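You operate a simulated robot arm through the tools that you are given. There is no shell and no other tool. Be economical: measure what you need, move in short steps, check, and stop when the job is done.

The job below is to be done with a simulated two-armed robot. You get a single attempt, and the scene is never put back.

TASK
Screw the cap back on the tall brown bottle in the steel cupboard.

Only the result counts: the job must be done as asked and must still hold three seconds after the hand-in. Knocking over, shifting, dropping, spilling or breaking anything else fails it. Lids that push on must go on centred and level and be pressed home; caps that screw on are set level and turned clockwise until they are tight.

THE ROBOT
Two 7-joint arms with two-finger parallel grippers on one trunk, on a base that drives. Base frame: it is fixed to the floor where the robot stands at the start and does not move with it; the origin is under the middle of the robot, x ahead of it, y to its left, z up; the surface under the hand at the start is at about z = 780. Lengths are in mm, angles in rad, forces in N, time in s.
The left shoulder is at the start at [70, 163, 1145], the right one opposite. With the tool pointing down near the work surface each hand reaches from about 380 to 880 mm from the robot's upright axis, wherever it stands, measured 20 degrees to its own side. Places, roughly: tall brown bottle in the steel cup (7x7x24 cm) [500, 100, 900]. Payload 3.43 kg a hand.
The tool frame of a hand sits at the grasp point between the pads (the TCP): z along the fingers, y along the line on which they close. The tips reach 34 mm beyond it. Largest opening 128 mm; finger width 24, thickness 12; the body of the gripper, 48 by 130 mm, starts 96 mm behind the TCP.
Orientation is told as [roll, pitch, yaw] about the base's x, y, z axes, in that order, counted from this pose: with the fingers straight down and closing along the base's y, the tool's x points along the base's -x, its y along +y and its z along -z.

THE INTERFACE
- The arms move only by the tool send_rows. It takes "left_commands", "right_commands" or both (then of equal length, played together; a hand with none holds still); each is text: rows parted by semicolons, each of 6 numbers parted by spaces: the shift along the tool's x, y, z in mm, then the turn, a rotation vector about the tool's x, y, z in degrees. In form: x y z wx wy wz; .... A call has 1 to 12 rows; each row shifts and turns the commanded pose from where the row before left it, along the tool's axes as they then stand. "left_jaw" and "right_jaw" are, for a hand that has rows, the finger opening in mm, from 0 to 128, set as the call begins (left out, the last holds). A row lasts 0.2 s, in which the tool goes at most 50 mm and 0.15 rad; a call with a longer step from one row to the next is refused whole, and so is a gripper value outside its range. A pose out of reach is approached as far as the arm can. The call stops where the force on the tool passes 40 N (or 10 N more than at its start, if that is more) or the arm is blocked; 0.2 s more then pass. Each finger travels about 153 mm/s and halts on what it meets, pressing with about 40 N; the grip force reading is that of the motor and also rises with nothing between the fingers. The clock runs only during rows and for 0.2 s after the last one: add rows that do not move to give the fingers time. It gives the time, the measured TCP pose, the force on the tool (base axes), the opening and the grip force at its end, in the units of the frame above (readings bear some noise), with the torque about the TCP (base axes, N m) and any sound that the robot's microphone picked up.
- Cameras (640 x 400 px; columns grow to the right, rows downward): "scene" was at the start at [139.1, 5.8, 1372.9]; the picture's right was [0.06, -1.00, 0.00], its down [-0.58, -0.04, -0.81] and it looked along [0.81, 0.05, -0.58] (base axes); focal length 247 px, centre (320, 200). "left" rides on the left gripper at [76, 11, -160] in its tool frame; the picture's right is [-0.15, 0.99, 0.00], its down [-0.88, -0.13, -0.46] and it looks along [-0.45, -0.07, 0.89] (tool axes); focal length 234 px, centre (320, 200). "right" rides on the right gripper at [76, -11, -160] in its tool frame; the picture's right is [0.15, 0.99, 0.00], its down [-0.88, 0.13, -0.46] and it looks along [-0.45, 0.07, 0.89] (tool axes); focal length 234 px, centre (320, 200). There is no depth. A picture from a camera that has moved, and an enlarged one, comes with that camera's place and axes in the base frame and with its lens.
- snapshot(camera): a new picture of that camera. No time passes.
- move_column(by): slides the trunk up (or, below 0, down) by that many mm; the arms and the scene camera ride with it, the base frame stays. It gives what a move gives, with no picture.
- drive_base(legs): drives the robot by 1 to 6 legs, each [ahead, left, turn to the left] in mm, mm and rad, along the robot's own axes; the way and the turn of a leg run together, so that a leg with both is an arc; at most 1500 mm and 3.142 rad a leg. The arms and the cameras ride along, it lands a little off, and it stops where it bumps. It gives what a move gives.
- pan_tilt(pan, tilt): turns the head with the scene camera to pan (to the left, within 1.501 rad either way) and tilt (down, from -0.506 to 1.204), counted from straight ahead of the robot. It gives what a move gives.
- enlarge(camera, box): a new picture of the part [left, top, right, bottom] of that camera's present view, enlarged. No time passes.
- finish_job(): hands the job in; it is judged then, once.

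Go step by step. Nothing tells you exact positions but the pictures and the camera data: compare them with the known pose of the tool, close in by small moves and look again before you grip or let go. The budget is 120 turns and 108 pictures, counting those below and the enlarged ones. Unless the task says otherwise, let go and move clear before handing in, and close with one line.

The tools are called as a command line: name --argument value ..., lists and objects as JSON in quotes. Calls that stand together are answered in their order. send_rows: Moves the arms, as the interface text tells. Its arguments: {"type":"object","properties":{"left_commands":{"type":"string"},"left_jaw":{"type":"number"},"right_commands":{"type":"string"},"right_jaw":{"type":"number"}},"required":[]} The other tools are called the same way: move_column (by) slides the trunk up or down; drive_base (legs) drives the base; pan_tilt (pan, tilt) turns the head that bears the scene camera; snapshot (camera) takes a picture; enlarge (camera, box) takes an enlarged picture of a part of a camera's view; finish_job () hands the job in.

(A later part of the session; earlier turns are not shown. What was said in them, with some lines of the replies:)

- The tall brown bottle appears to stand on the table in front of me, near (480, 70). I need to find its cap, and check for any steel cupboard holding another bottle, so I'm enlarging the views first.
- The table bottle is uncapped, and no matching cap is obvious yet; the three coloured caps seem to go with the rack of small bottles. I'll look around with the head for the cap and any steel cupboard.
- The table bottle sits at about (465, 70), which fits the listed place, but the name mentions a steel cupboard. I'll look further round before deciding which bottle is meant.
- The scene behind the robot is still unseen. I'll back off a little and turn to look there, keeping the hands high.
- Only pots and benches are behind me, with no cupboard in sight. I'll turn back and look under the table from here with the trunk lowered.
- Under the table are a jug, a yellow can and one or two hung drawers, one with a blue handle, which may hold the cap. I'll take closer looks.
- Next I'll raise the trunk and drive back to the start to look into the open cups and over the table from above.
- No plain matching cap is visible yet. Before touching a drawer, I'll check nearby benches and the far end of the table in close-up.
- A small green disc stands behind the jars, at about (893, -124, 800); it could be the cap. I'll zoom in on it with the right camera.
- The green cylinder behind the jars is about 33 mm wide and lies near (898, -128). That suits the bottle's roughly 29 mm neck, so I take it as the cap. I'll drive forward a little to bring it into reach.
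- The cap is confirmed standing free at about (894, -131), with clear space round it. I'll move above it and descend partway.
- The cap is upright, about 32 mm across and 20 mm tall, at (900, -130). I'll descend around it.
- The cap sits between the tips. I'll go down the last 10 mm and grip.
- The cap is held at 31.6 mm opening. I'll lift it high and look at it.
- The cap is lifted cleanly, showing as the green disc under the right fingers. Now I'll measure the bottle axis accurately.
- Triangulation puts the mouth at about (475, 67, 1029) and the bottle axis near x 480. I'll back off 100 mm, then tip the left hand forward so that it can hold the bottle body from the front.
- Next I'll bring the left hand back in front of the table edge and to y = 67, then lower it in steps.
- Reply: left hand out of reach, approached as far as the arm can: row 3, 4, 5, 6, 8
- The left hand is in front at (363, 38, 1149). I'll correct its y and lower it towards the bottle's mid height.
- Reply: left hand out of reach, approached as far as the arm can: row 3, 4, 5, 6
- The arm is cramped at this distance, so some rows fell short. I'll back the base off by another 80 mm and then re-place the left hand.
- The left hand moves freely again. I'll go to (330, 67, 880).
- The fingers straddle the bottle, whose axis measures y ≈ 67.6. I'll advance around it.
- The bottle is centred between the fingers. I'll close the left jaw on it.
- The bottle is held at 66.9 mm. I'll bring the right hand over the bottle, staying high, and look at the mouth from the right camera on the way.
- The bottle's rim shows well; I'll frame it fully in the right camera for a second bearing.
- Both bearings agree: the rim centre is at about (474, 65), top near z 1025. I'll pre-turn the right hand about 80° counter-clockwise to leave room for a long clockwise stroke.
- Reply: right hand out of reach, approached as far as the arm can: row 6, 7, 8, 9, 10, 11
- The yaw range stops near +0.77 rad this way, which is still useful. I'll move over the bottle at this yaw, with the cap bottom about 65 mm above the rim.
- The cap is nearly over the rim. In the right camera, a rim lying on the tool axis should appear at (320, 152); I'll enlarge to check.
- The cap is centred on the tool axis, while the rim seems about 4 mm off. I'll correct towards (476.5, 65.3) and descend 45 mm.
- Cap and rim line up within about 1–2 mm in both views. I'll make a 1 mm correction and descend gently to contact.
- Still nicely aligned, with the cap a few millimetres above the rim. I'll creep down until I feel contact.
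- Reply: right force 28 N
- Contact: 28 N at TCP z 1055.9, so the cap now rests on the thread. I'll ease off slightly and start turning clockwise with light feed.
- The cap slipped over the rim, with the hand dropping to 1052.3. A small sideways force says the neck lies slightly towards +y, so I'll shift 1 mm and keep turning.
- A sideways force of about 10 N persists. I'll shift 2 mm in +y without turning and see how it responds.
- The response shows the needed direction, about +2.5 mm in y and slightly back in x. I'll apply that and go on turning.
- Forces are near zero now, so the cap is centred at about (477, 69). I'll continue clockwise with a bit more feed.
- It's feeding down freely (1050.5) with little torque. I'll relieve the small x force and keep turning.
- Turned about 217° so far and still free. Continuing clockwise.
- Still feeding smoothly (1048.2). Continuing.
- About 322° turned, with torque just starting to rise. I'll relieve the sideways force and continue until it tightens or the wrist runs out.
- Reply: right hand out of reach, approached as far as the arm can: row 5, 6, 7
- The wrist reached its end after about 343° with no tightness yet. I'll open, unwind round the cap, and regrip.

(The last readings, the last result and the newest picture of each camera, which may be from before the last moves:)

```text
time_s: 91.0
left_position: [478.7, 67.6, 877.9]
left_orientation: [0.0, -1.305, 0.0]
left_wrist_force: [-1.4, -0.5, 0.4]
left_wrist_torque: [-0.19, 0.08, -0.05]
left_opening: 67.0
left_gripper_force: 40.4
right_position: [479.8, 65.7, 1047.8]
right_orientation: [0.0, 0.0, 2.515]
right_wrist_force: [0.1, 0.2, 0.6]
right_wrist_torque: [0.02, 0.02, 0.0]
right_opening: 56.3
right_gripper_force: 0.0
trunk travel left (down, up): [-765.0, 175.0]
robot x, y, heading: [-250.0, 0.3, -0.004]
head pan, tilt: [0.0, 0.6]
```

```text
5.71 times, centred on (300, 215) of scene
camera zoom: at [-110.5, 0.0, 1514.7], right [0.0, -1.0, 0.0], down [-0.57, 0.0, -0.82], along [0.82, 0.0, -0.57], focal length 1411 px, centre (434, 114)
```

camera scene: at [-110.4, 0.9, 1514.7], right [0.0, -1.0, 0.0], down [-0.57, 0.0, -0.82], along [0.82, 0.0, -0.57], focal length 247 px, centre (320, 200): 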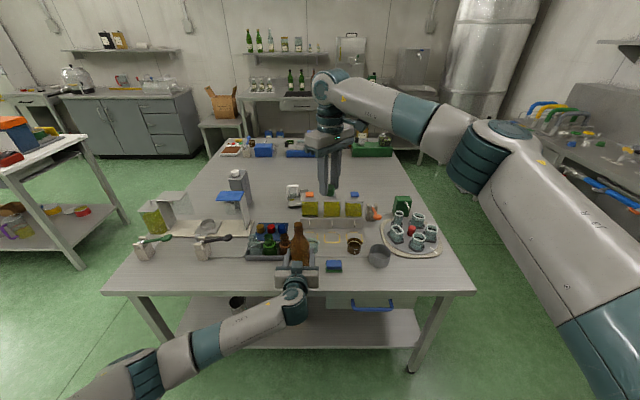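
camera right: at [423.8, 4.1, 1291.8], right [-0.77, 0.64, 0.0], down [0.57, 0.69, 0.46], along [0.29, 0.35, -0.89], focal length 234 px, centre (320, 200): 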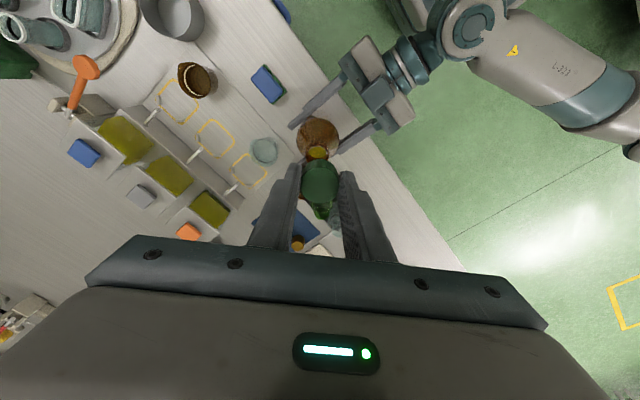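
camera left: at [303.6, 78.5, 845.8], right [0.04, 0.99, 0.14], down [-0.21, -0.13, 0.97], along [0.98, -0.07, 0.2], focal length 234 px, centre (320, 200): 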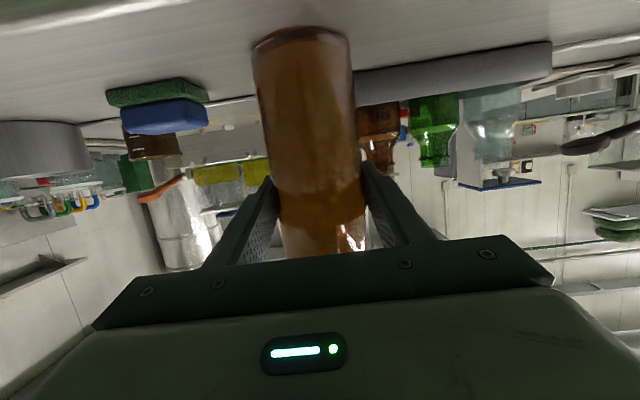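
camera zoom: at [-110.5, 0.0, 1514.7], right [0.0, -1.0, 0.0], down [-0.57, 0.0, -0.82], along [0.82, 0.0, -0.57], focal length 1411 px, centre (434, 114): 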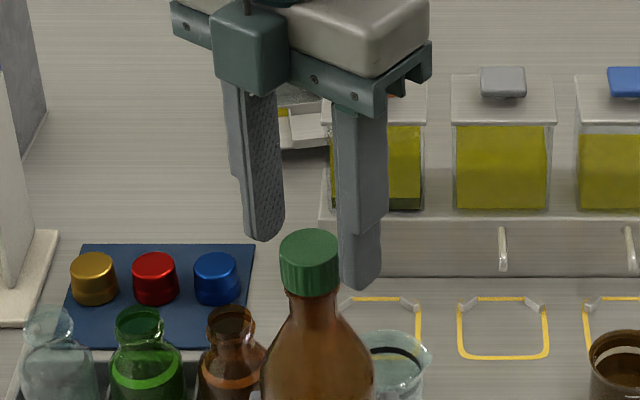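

The cap sits level on the neck. I'll carry on unwinding the wrist.

send_rows --right_commands "0 0 0 0 0 -8.5; 0 0 0 0 0 -8.5; 0 0 0 0 0 -8.5; 0 0 0 0 0 -8.5; 0 0 0 0 0 -8.5; 0 0 0 0 0 -8.5; 0 0 0 0 0 -8.5; 0 0 0 0 0 -8.5; 0 0 0 0 0 -8.5; 0 0 0 0 0 -8.5; 0 0 0 0 0 -8.5; 0 0 0 0 0 -8.5"

send_rows --right_commands "0 0 0 0 0 -8.5; 0 0 0 0 0 -8.5; 0 0 0 0 0 -8.5; 0 0 0 0 0 -8.5; 0 0 0 0 0 -8.5; 0 0 0 0 0 -8.5; 0 0 0 0 0 -8.5; 0 0 0 0 0 -8.5; 0 0 0 0 0 -8.5; 0 0 0 0 0 -8.5; 0 0 0 0 0 -8.5; 0 0 0 0 0 -8.5"

enlarge --camera "right" --box '[280, 120, 360, 220]'

```text
time_s: 93.6
left_position: [478.4, 66.4, 878.5]
left_orientation: [0.0, -1.303, 0.002]
left_wrist_force: [0.6, -2.2, 0.8]
left_wrist_torque: [-0.19, -0.03, 0.06]
left_opening: 67.2
left_gripper_force: 40.6
right_position: [479.9, 65.6, 1047.0]
right_orientation: [0.0, 0.001, -1.989]
right_wrist_force: [0.0, -0.3, -0.5]
right_wrist_torque: [0.01, 0.01, 0.01]
right_opening: 56.2
right_gripper_force: 0.2
trunk travel left (down, up): [-765.0, 175.0]
robot x, y, heading: [-251.7, -1.9, 0.001]
head pan, tilt: [0.0, 0.6]
```

```text
time_s: 96.2
left_position: [479.2, 67.4, 878.0]
left_orientation: [0.0, -1.303, 0.0]
left_wrist_force: [0.7, -1.9, 1.0]
left_wrist_torque: [-0.19, -0.01, 0.1]
left_opening: 67.0
left_gripper_force: 39.9
right_position: [478.5, 66.0, 1048.1]
right_orientation: [0.0, 0.0, -0.207]
right_wrist_force: [0.5, 0.0, -0.1]
right_wrist_torque: [0.03, 0.03, 0.04]
right_opening: 56.2
right_gripper_force: 0.1
trunk travel left (down, up): [-765.0, 175.0]
robot x, y, heading: [-250.5, -3.9, 0.004]
head pan, tilt: [0.0, 0.6]
```

```text
4.00 times, centred on (320, 170) of right
camera zoom: at [403.2, 70.2, 1207.6], right [0.06, 1.0, 0.0], down [0.89, -0.05, 0.46], along [0.45, -0.03, -0.89], focal length 937 px, centre (320, 320)
```

zoom: 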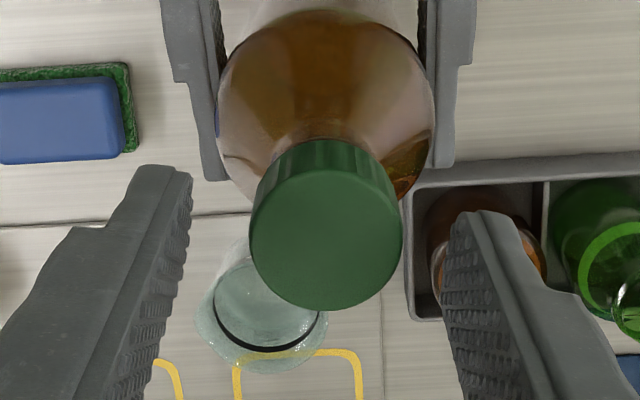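

The cap is seen about 1.4 mm to +y and 2 mm back from the tool axis. I'll centre, unwind a bit more, and regrip.

send_rows --right_commands "2 1.3 0 0 0 0; 0 0 0 0 0 -8; 0 0 0 0 0 -8; 0 0 0 0 0 -8; 0 0 0 0 0 -8; 0 0 0 0 0 -8; 0 0 0 0 0 0"

send_rows --right_commands "0 0 0 0 0 0; 0 0 0 0 0 0; 0 0 0 0 0 0; 0 0 0 0 0 0" --right_jaw 20

```text
time_s: 97.8
left_position: [477.6, 66.9, 877.7]
left_orientation: [-0.001, -1.304, -0.001]
left_wrist_force: [0.5, -1.0, 0.7]
left_wrist_torque: [-0.16, -0.02, 0.07]
left_opening: 67.0
left_gripper_force: 40.2
right_position: [477.9, 68.4, 1048.0]
right_orientation: [0.0, -0.001, 0.49]
right_wrist_force: [-1.1, -1.3, -0.4]
right_wrist_torque: [-0.01, 0.04, 0.02]
right_opening: 56.1
right_gripper_force: 0.0
trunk travel left (down, up): [-765.0, 175.0]
robot x, y, heading: [-250.4, 3.2, -0.002]
head pan, tilt: [0.0, 0.6]
```

```text
time_s: 98.8
left_position: [478.3, 67.9, 877.0]
left_orientation: [0.0, -1.302, 0.002]
left_wrist_force: [-2.0, 3.9, 0.9]
left_wrist_torque: [-0.64, -0.07, 0.0]
left_opening: 67.0
left_gripper_force: 39.9
right_position: [477.7, 66.3, 1047.7]
right_orientation: [0.0, 0.0, 0.486]
right_wrist_force: [2.5, -4.5, 0.1]
right_wrist_torque: [-0.16, -0.07, 0.0]
right_opening: 31.0
right_gripper_force: 39.9
trunk travel left (down, up): [-765.0, 175.0]
robot x, y, heading: [-250.9, 0.3, 0.001]
head pan, tilt: [0.0, 0.6]
```

Regripped. Turning clockwise again, watching the torque.

send_rows --right_commands "0 -1.1 0 0 0 0; 0 0 0.05 0 0 7; 0 0 0.05 0 0 7; 0 0 0.05 0 0 7; 0 0 0.05 0 0 7; 0 0 0.05 0 0 7; 0 0 0.05 0 0 7; 0 0 0.05 0 0 7; 0 0 0.05 0 0 7; 0 0 0 0 0 0"

```text
time_s: 101.0
left_position: [479.1, 68.0, 877.4]
left_orientation: [0.001, -1.304, -0.001]
left_wrist_force: [0.7, -4.6, 0.6]
left_wrist_torque: [0.97, -0.18, 0.0]
left_opening: 66.9
left_gripper_force: 40.3
right_position: [479.0, 67.1, 1046.1]
right_orientation: [0.001, 0.0, -0.491]
right_wrist_force: [-0.2, 8.0, -0.5]
right_wrist_torque: [0.27, -0.03, -0.02]
right_opening: 31.0
right_gripper_force: 39.6
trunk travel left (down, up): [-765.0, 175.0]
robot x, y, heading: [-248.7, 1.6, 0.001]
head pan, tilt: [0.0, 0.6]
```

send_rows --right_commands "0.8 1.5 0 0 0 0; 0 0 0.05 0 0 7; 0 0 0.05 0 0 7; 0 0 0.05 0 0 7; 0 0 0.05 0 0 7; 0 0 0.05 0 0 7; 0 0 0.05 0 0 7; 0 0 0.05 0 0 7; 0 0 0.05 0 0 7; 0 0 0 0 0 0"

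```text
time_s: 103.2
left_position: [478.5, 67.7, 878.4]
left_orientation: [-0.001, -1.303, 0.002]
left_wrist_force: [-10.4, -1.4, 1.5]
left_wrist_torque: [0.42, -0.69, -0.03]
left_opening: 67.0
left_gripper_force: 39.8
right_position: [478.5, 67.2, 1046.3]
right_orientation: [-0.001, 0.001, -1.467]
right_wrist_force: [7.6, 2.1, -1.5]
right_wrist_torque: [0.09, -0.37, 0.03]
right_opening: 30.8
right_gripper_force: 40.1
trunk travel left (down, up): [-765.0, 175.0]
robot x, y, heading: [-252.2, -0.1, 0.0]
head pan, tilt: [0.0, 0.6]
```

About 110° into the second grip, still free. Continuing.

send_rows --right_commands "0.2 1.7 0 0 0 0; 0 0 0.05 0 0 7; 0 0 0.05 0 0 7; 0 0 0.05 0 0 7; 0 0 0.05 0 0 7; 0 0 0.05 0 0 7; 0 0 0.05 0 0 7; 0 0 0.05 0 0 7; 0 0 0.05 0 0 7; 0 0 0 0 0 0"

```text
time_s: 105.4
left_position: [480.4, 65.9, 877.9]
left_orientation: [0.0, -1.303, 0.001]
left_wrist_force: [-2.0, 1.0, -1.1]
left_wrist_torque: [-0.53, -0.22, 0.03]
left_opening: 67.0
left_gripper_force: 39.5
right_position: [480.1, 68.3, 1045.6]
right_orientation: [0.001, -0.001, -2.446]
right_wrist_force: [3.0, -3.6, -0.5]
right_wrist_torque: [-0.11, -0.1, 0.0]
right_opening: 30.8
right_gripper_force: 39.5
trunk travel left (down, up): [-765.0, 175.0]
robot x, y, heading: [-247.2, 2.2, -0.001]
head pan, tilt: [0.0, 0.6]
```

send_rows --right_commands "0 1 0 0 0 0; 0 0 0.05 0 0 7; 0 0 0.05 0 0 7; 0 0 0.05 0 0 7; 0 0 0.05 0 0 7; 0 0 0.05 0 0 7; 0 0 0.05 0 0 7; 0 0 0.05 0 0 7; 0 0 0.05 0 0 7; 0 0 0 0 0 0"

enlarge --camera "scene" --box '[270, 180, 330, 250]'

```text
time_s: 107.6
left_position: [479.5, 66.5, 878.0]
left_orientation: [-0.001, -1.304, 0.002]
left_wrist_force: [-2.4, 5.2, -0.4]
left_wrist_torque: [-1.08, -0.21, -0.54]
left_opening: 66.6
left_gripper_force: 40.1
right_position: [481.4, 67.4, 1043.7]
right_orientation: [0.0, 0.0, 2.859]
right_wrist_force: [2.7, -9.0, 1.9]
right_wrist_torque: [-0.32, -0.11, 0.58]
right_opening: 30.6
right_gripper_force: 40.2
trunk travel left (down, up): [-765.0, 175.0]
robot x, y, heading: [-252.6, 1.3, 0.001]
head pan, tilt: [0.0, 0.6]
```

```text
5.71 times, centred on (300, 215) of scene
camera zoom: at [-110.9, -0.2, 1514.7], right [0.0, -1.0, 0.0], down [-0.56, 0.0, -0.83], along [0.83, 0.0, -0.56], focal length 1411 px, centre (434, 114)
```

zoom: 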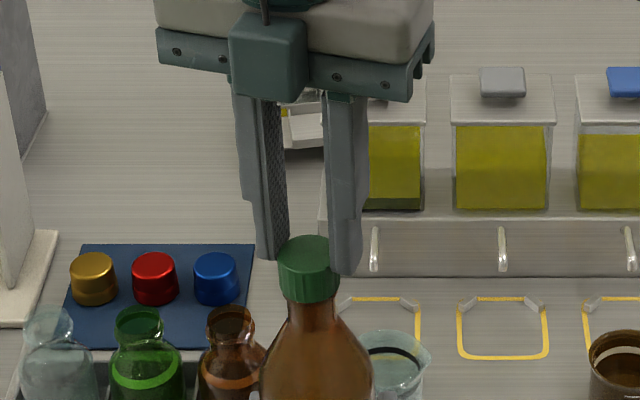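

Torque jumped to 0.58 N m: the cap is tightening. I'll relieve the sideways force and turn a little more to make it firm.

send_rows --right_commands "0.8 1.4 0 0 0 0; 0 0 0 0 0 4; 0 0 0 0 0 4; 0 0 0 0 0 4; 0 0 0 0 0 0"

```text
time_s: 108.8
left_position: [479.0, 66.5, 877.5]
left_orientation: [0.002, -1.304, -0.001]
left_wrist_force: [0.2, 4.2, -0.9]
left_wrist_torque: [-0.5, 0.14, -0.89]
left_opening: 66.1
left_gripper_force: 40.2
right_position: [480.8, 67.5, 1044.4]
right_orientation: [0.0, 0.002, 2.651]
right_wrist_force: [-0.5, -5.3, 3.6]
right_wrist_torque: [-0.18, 0.05, 0.9]
right_opening: 31.0
right_gripper_force: 40.1
trunk travel left (down, up): [-765.0, 175.0]
robot x, y, heading: [-252.2, -0.0, 0.0]
head pan, tilt: [0.0, 0.6]
```

send_rows --right_commands "0 0 0 0 0 4; 0 0 0 0 0 4; 0 0 0 0 0 0; 0 0 0 0 0 0"

enlarge --camera "right" --box '[260, 90, 380, 220]'

```text
time_s: 109.8
left_position: [479.0, 67.4, 878.3]
left_orientation: [0.001, -1.305, 0.002]
left_wrist_force: [-2.5, 8.2, 1.2]
left_wrist_torque: [-0.89, 0.03, -0.7]
left_opening: 66.7
left_gripper_force: 39.8
right_position: [480.7, 65.9, 1044.7]
right_orientation: [-0.002, -0.001, 2.512]
right_wrist_force: [1.2, -8.2, 0.1]
right_wrist_torque: [-0.31, -0.05, 0.77]
right_opening: 31.5
right_gripper_force: 40.3
trunk travel left (down, up): [-765.0, 175.0]
robot x, y, heading: [-249.5, 2.1, 0.003]
head pan, tilt: [0.0, 0.6]
```

```text
3.08 times, centred on (320, 155) of right
camera zoom: at [549.3, 29.8, 1204.3], right [-0.46, -0.89, 0.0], down [-0.79, 0.41, 0.46], along [-0.4, 0.21, -0.89], focal length 720 px, centre (320, 338)
```

zoom: 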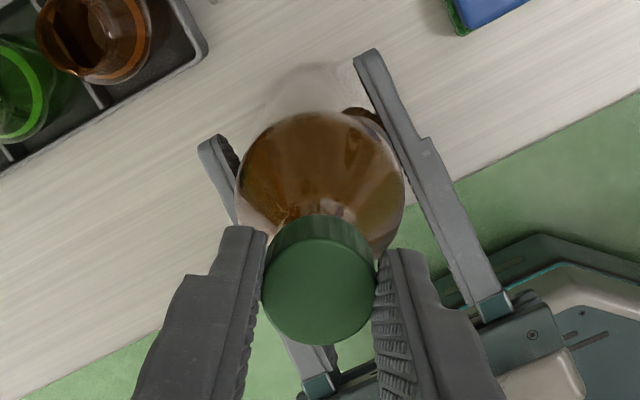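

The torque has plateaued near 0.8–0.9 N m with the grip starting to slip, so the cap is tight. I'll relieve the sideways load, open the right hand and lift clear.

send_rows --right_commands "0.8 1.1 0 0 0 0; 0 0 0 0 0 0"

send_rows --right_commands "0 0 0 0 0 0; 0 0 0 0 0 0; 0 0 0 0 0 0; 0 0 -20 0 0 0; 0 0 -40 0 0 0; 0 0 -40 0 0 0; 0 0 -40 0 0 0; 0 0 0 0 0 0" --right_jaw 60

enlarge --camera "right" --box '[240, 60, 400, 200]'

enlarge --camera "scene" --box '[260, 190, 340, 290]'

```text
time_s: 110.4
left_position: [479.0, 68.0, 878.7]
left_orientation: [0.001, -1.304, 0.0]
left_wrist_force: [-3.5, 5.3, -0.5]
left_wrist_torque: [-0.1, -0.07, -0.43]
left_opening: 66.3
left_gripper_force: 40.4
right_position: [480.1, 65.7, 1043.9]
right_orientation: [0.0, 0.002, 2.514]
right_wrist_force: [1.8, -4.0, -0.1]
right_wrist_torque: [-0.16, -0.05, 0.46]
right_opening: 31.5
right_gripper_force: 40.2
trunk travel left (down, up): [-765.0, 175.0]
robot x, y, heading: [-251.7, 5.6, -0.002]
head pan, tilt: [0.0, 0.6]
```

```text
time_s: 112.2
left_position: [478.6, 67.9, 878.2]
left_orientation: [0.001, -1.303, -0.001]
left_wrist_force: [-1.5, -0.9, -0.8]
left_wrist_torque: [0.31, 0.14, 0.07]
left_opening: 66.5
left_gripper_force: 40.2
right_position: [480.8, 65.9, 1186.3]
right_orientation: [0.0, 0.0, 2.515]
right_wrist_force: [0.6, 0.3, 0.2]
right_wrist_torque: [0.02, 0.01, -0.01]
right_opening: 59.8
right_gripper_force: 0.1
trunk travel left (down, up): [-765.0, 175.0]
robot x, y, heading: [-249.0, -1.3, 0.001]
head pan, tilt: [0.0, 0.6]
```

```text
2.86 times, centred on (320, 130) of right
camera zoom: at [549.2, 30.0, 1345.7], right [-0.46, -0.89, 0.0], down [-0.79, 0.41, 0.46], along [-0.4, 0.21, -0.89], focal length 669 px, centre (320, 400)
```

zoom: 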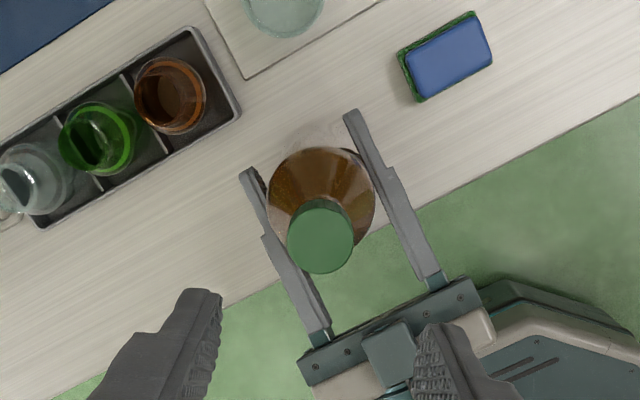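

```text
4.00 times, centred on (300, 240) of scene
camera zoom: at [-110.8, 0.1, 1514.7], right [0.0, -1.0, 0.0], down [-0.57, 0.0, -0.82], along [0.82, 0.0, -0.57], focal length 988 px, centre (400, 40)
```

zoom: 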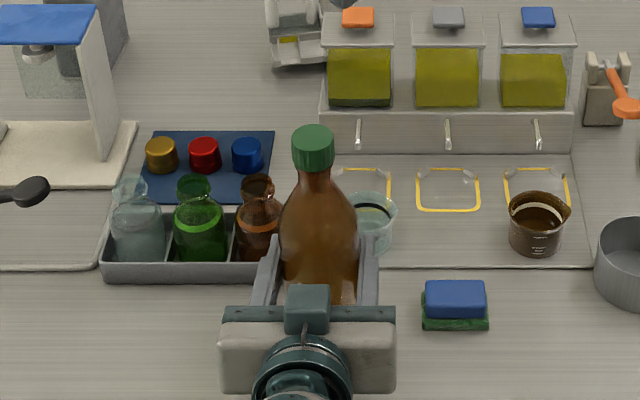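

The cap is level on the bottle. Now I'll release the bottle with the left hand and back straight out.

send_rows --left_commands "0 0 0 0 0 0; 0 0 0 0 0 0; 0 0 0 0 0 0; 0 0 0 0 0 0; 0 0 0 0 0 0" --left_jaw 120

snapshot --camera "left"

send_rows --left_commands "8 0 -30 0 0 0; 10 0 -38 0 0 0; 10 0 -38 0 0 0; 10 0 -38 0 0 0; 0 0 0 0 0 0"

snapshot --camera "scene"

enlarge --camera "scene" --box '[260, 190, 340, 290]'

```text
time_s: 113.4
left_position: [478.9, 67.0, 878.1]
left_orientation: [0.0, -1.304, 0.0]
left_wrist_force: [0.5, 0.4, 0.1]
left_wrist_torque: [0.02, 0.0, -0.02]
left_opening: 120.1
left_gripper_force: 0.0
right_position: [481.0, 65.4, 1184.9]
right_orientation: [0.001, -0.002, 2.513]
right_wrist_force: [0.2, 0.3, -0.1]
right_wrist_torque: [0.02, 0.01, 0.03]
right_opening: 59.9
right_gripper_force: 0.0
trunk travel left (down, up): [-765.0, 175.0]
robot x, y, heading: [-248.6, -1.9, 0.0]
head pan, tilt: [0.0, 0.6]
```

```text
39 pictures are left
camera left: at [303.6, 78.6, 845.7], right [0.04, 0.99, 0.14], down [-0.21, -0.13, 0.97], along [0.98, -0.07, 0.2], focal length 234 px, centre (320, 200)
```

left: 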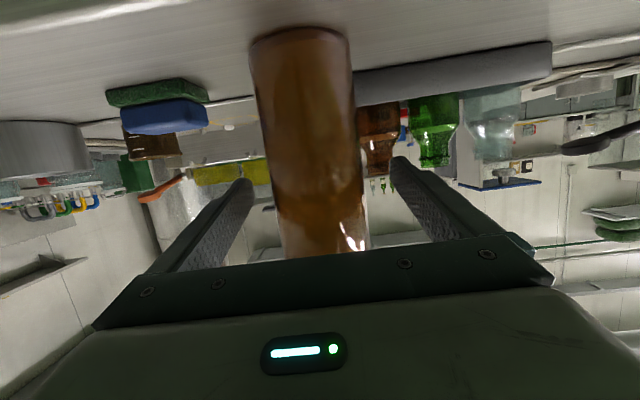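

```text
time_s: 114.6
left_position: [328.1, 67.4, 880.7]
left_orientation: [0.002, -1.303, -0.002]
left_wrist_force: [0.1, 0.5, 1.1]
left_wrist_torque: [-0.02, 0.02, -0.03]
left_opening: 120.1
left_gripper_force: 0.1
right_position: [482.6, 66.5, 1185.0]
right_orientation: [0.001, -0.003, 2.514]
right_wrist_force: [-0.3, 0.4, 0.0]
right_wrist_torque: [0.02, 0.02, 0.01]
right_opening: 59.9
right_gripper_force: 0.1
trunk travel left (down, up): [-765.0, 175.0]
robot x, y, heading: [-249.2, 2.5, 0.001]
head pan, tilt: [0.0, 0.6]
```

```text
38 pictures are left
camera scene: at [-109.2, 0.6, 1514.6], right [0.0, -1.0, 0.0], down [-0.57, 0.0, -0.82], along [0.82, 0.0, -0.57], focal length 247 px, centre (320, 200)
```

scene: 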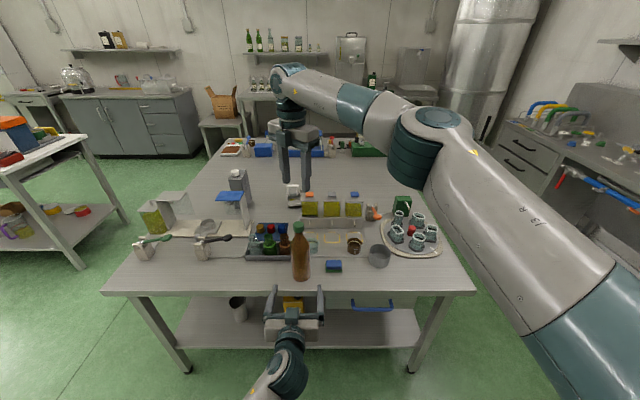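

```text
4.00 times, centred on (300, 240) of scene
camera zoom: at [-109.2, 0.6, 1514.6], right [0.0, -1.0, 0.0], down [-0.57, 0.0, -0.82], along [0.82, 0.0, -0.57], focal length 988 px, centre (400, 40)
```

zoom: 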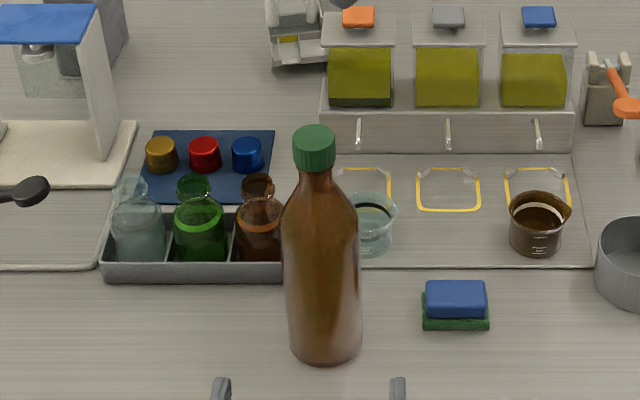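

The capped bottle stands upright on its own, both hands are clear of it, and nothing else has moved. I'm handing in.

finish_job

```text
The job is handed in.
```

I screwed the green cap onto the tall brown bottle clockwise until it was tight (about 0.9 N·m, where it began to slip); it stands upright on the table, and both hands are clear. I never saw a steel cupboard: this was the bottle at the position you listed, and I took the loose green cap behind the jars to be its cap because it fitted.
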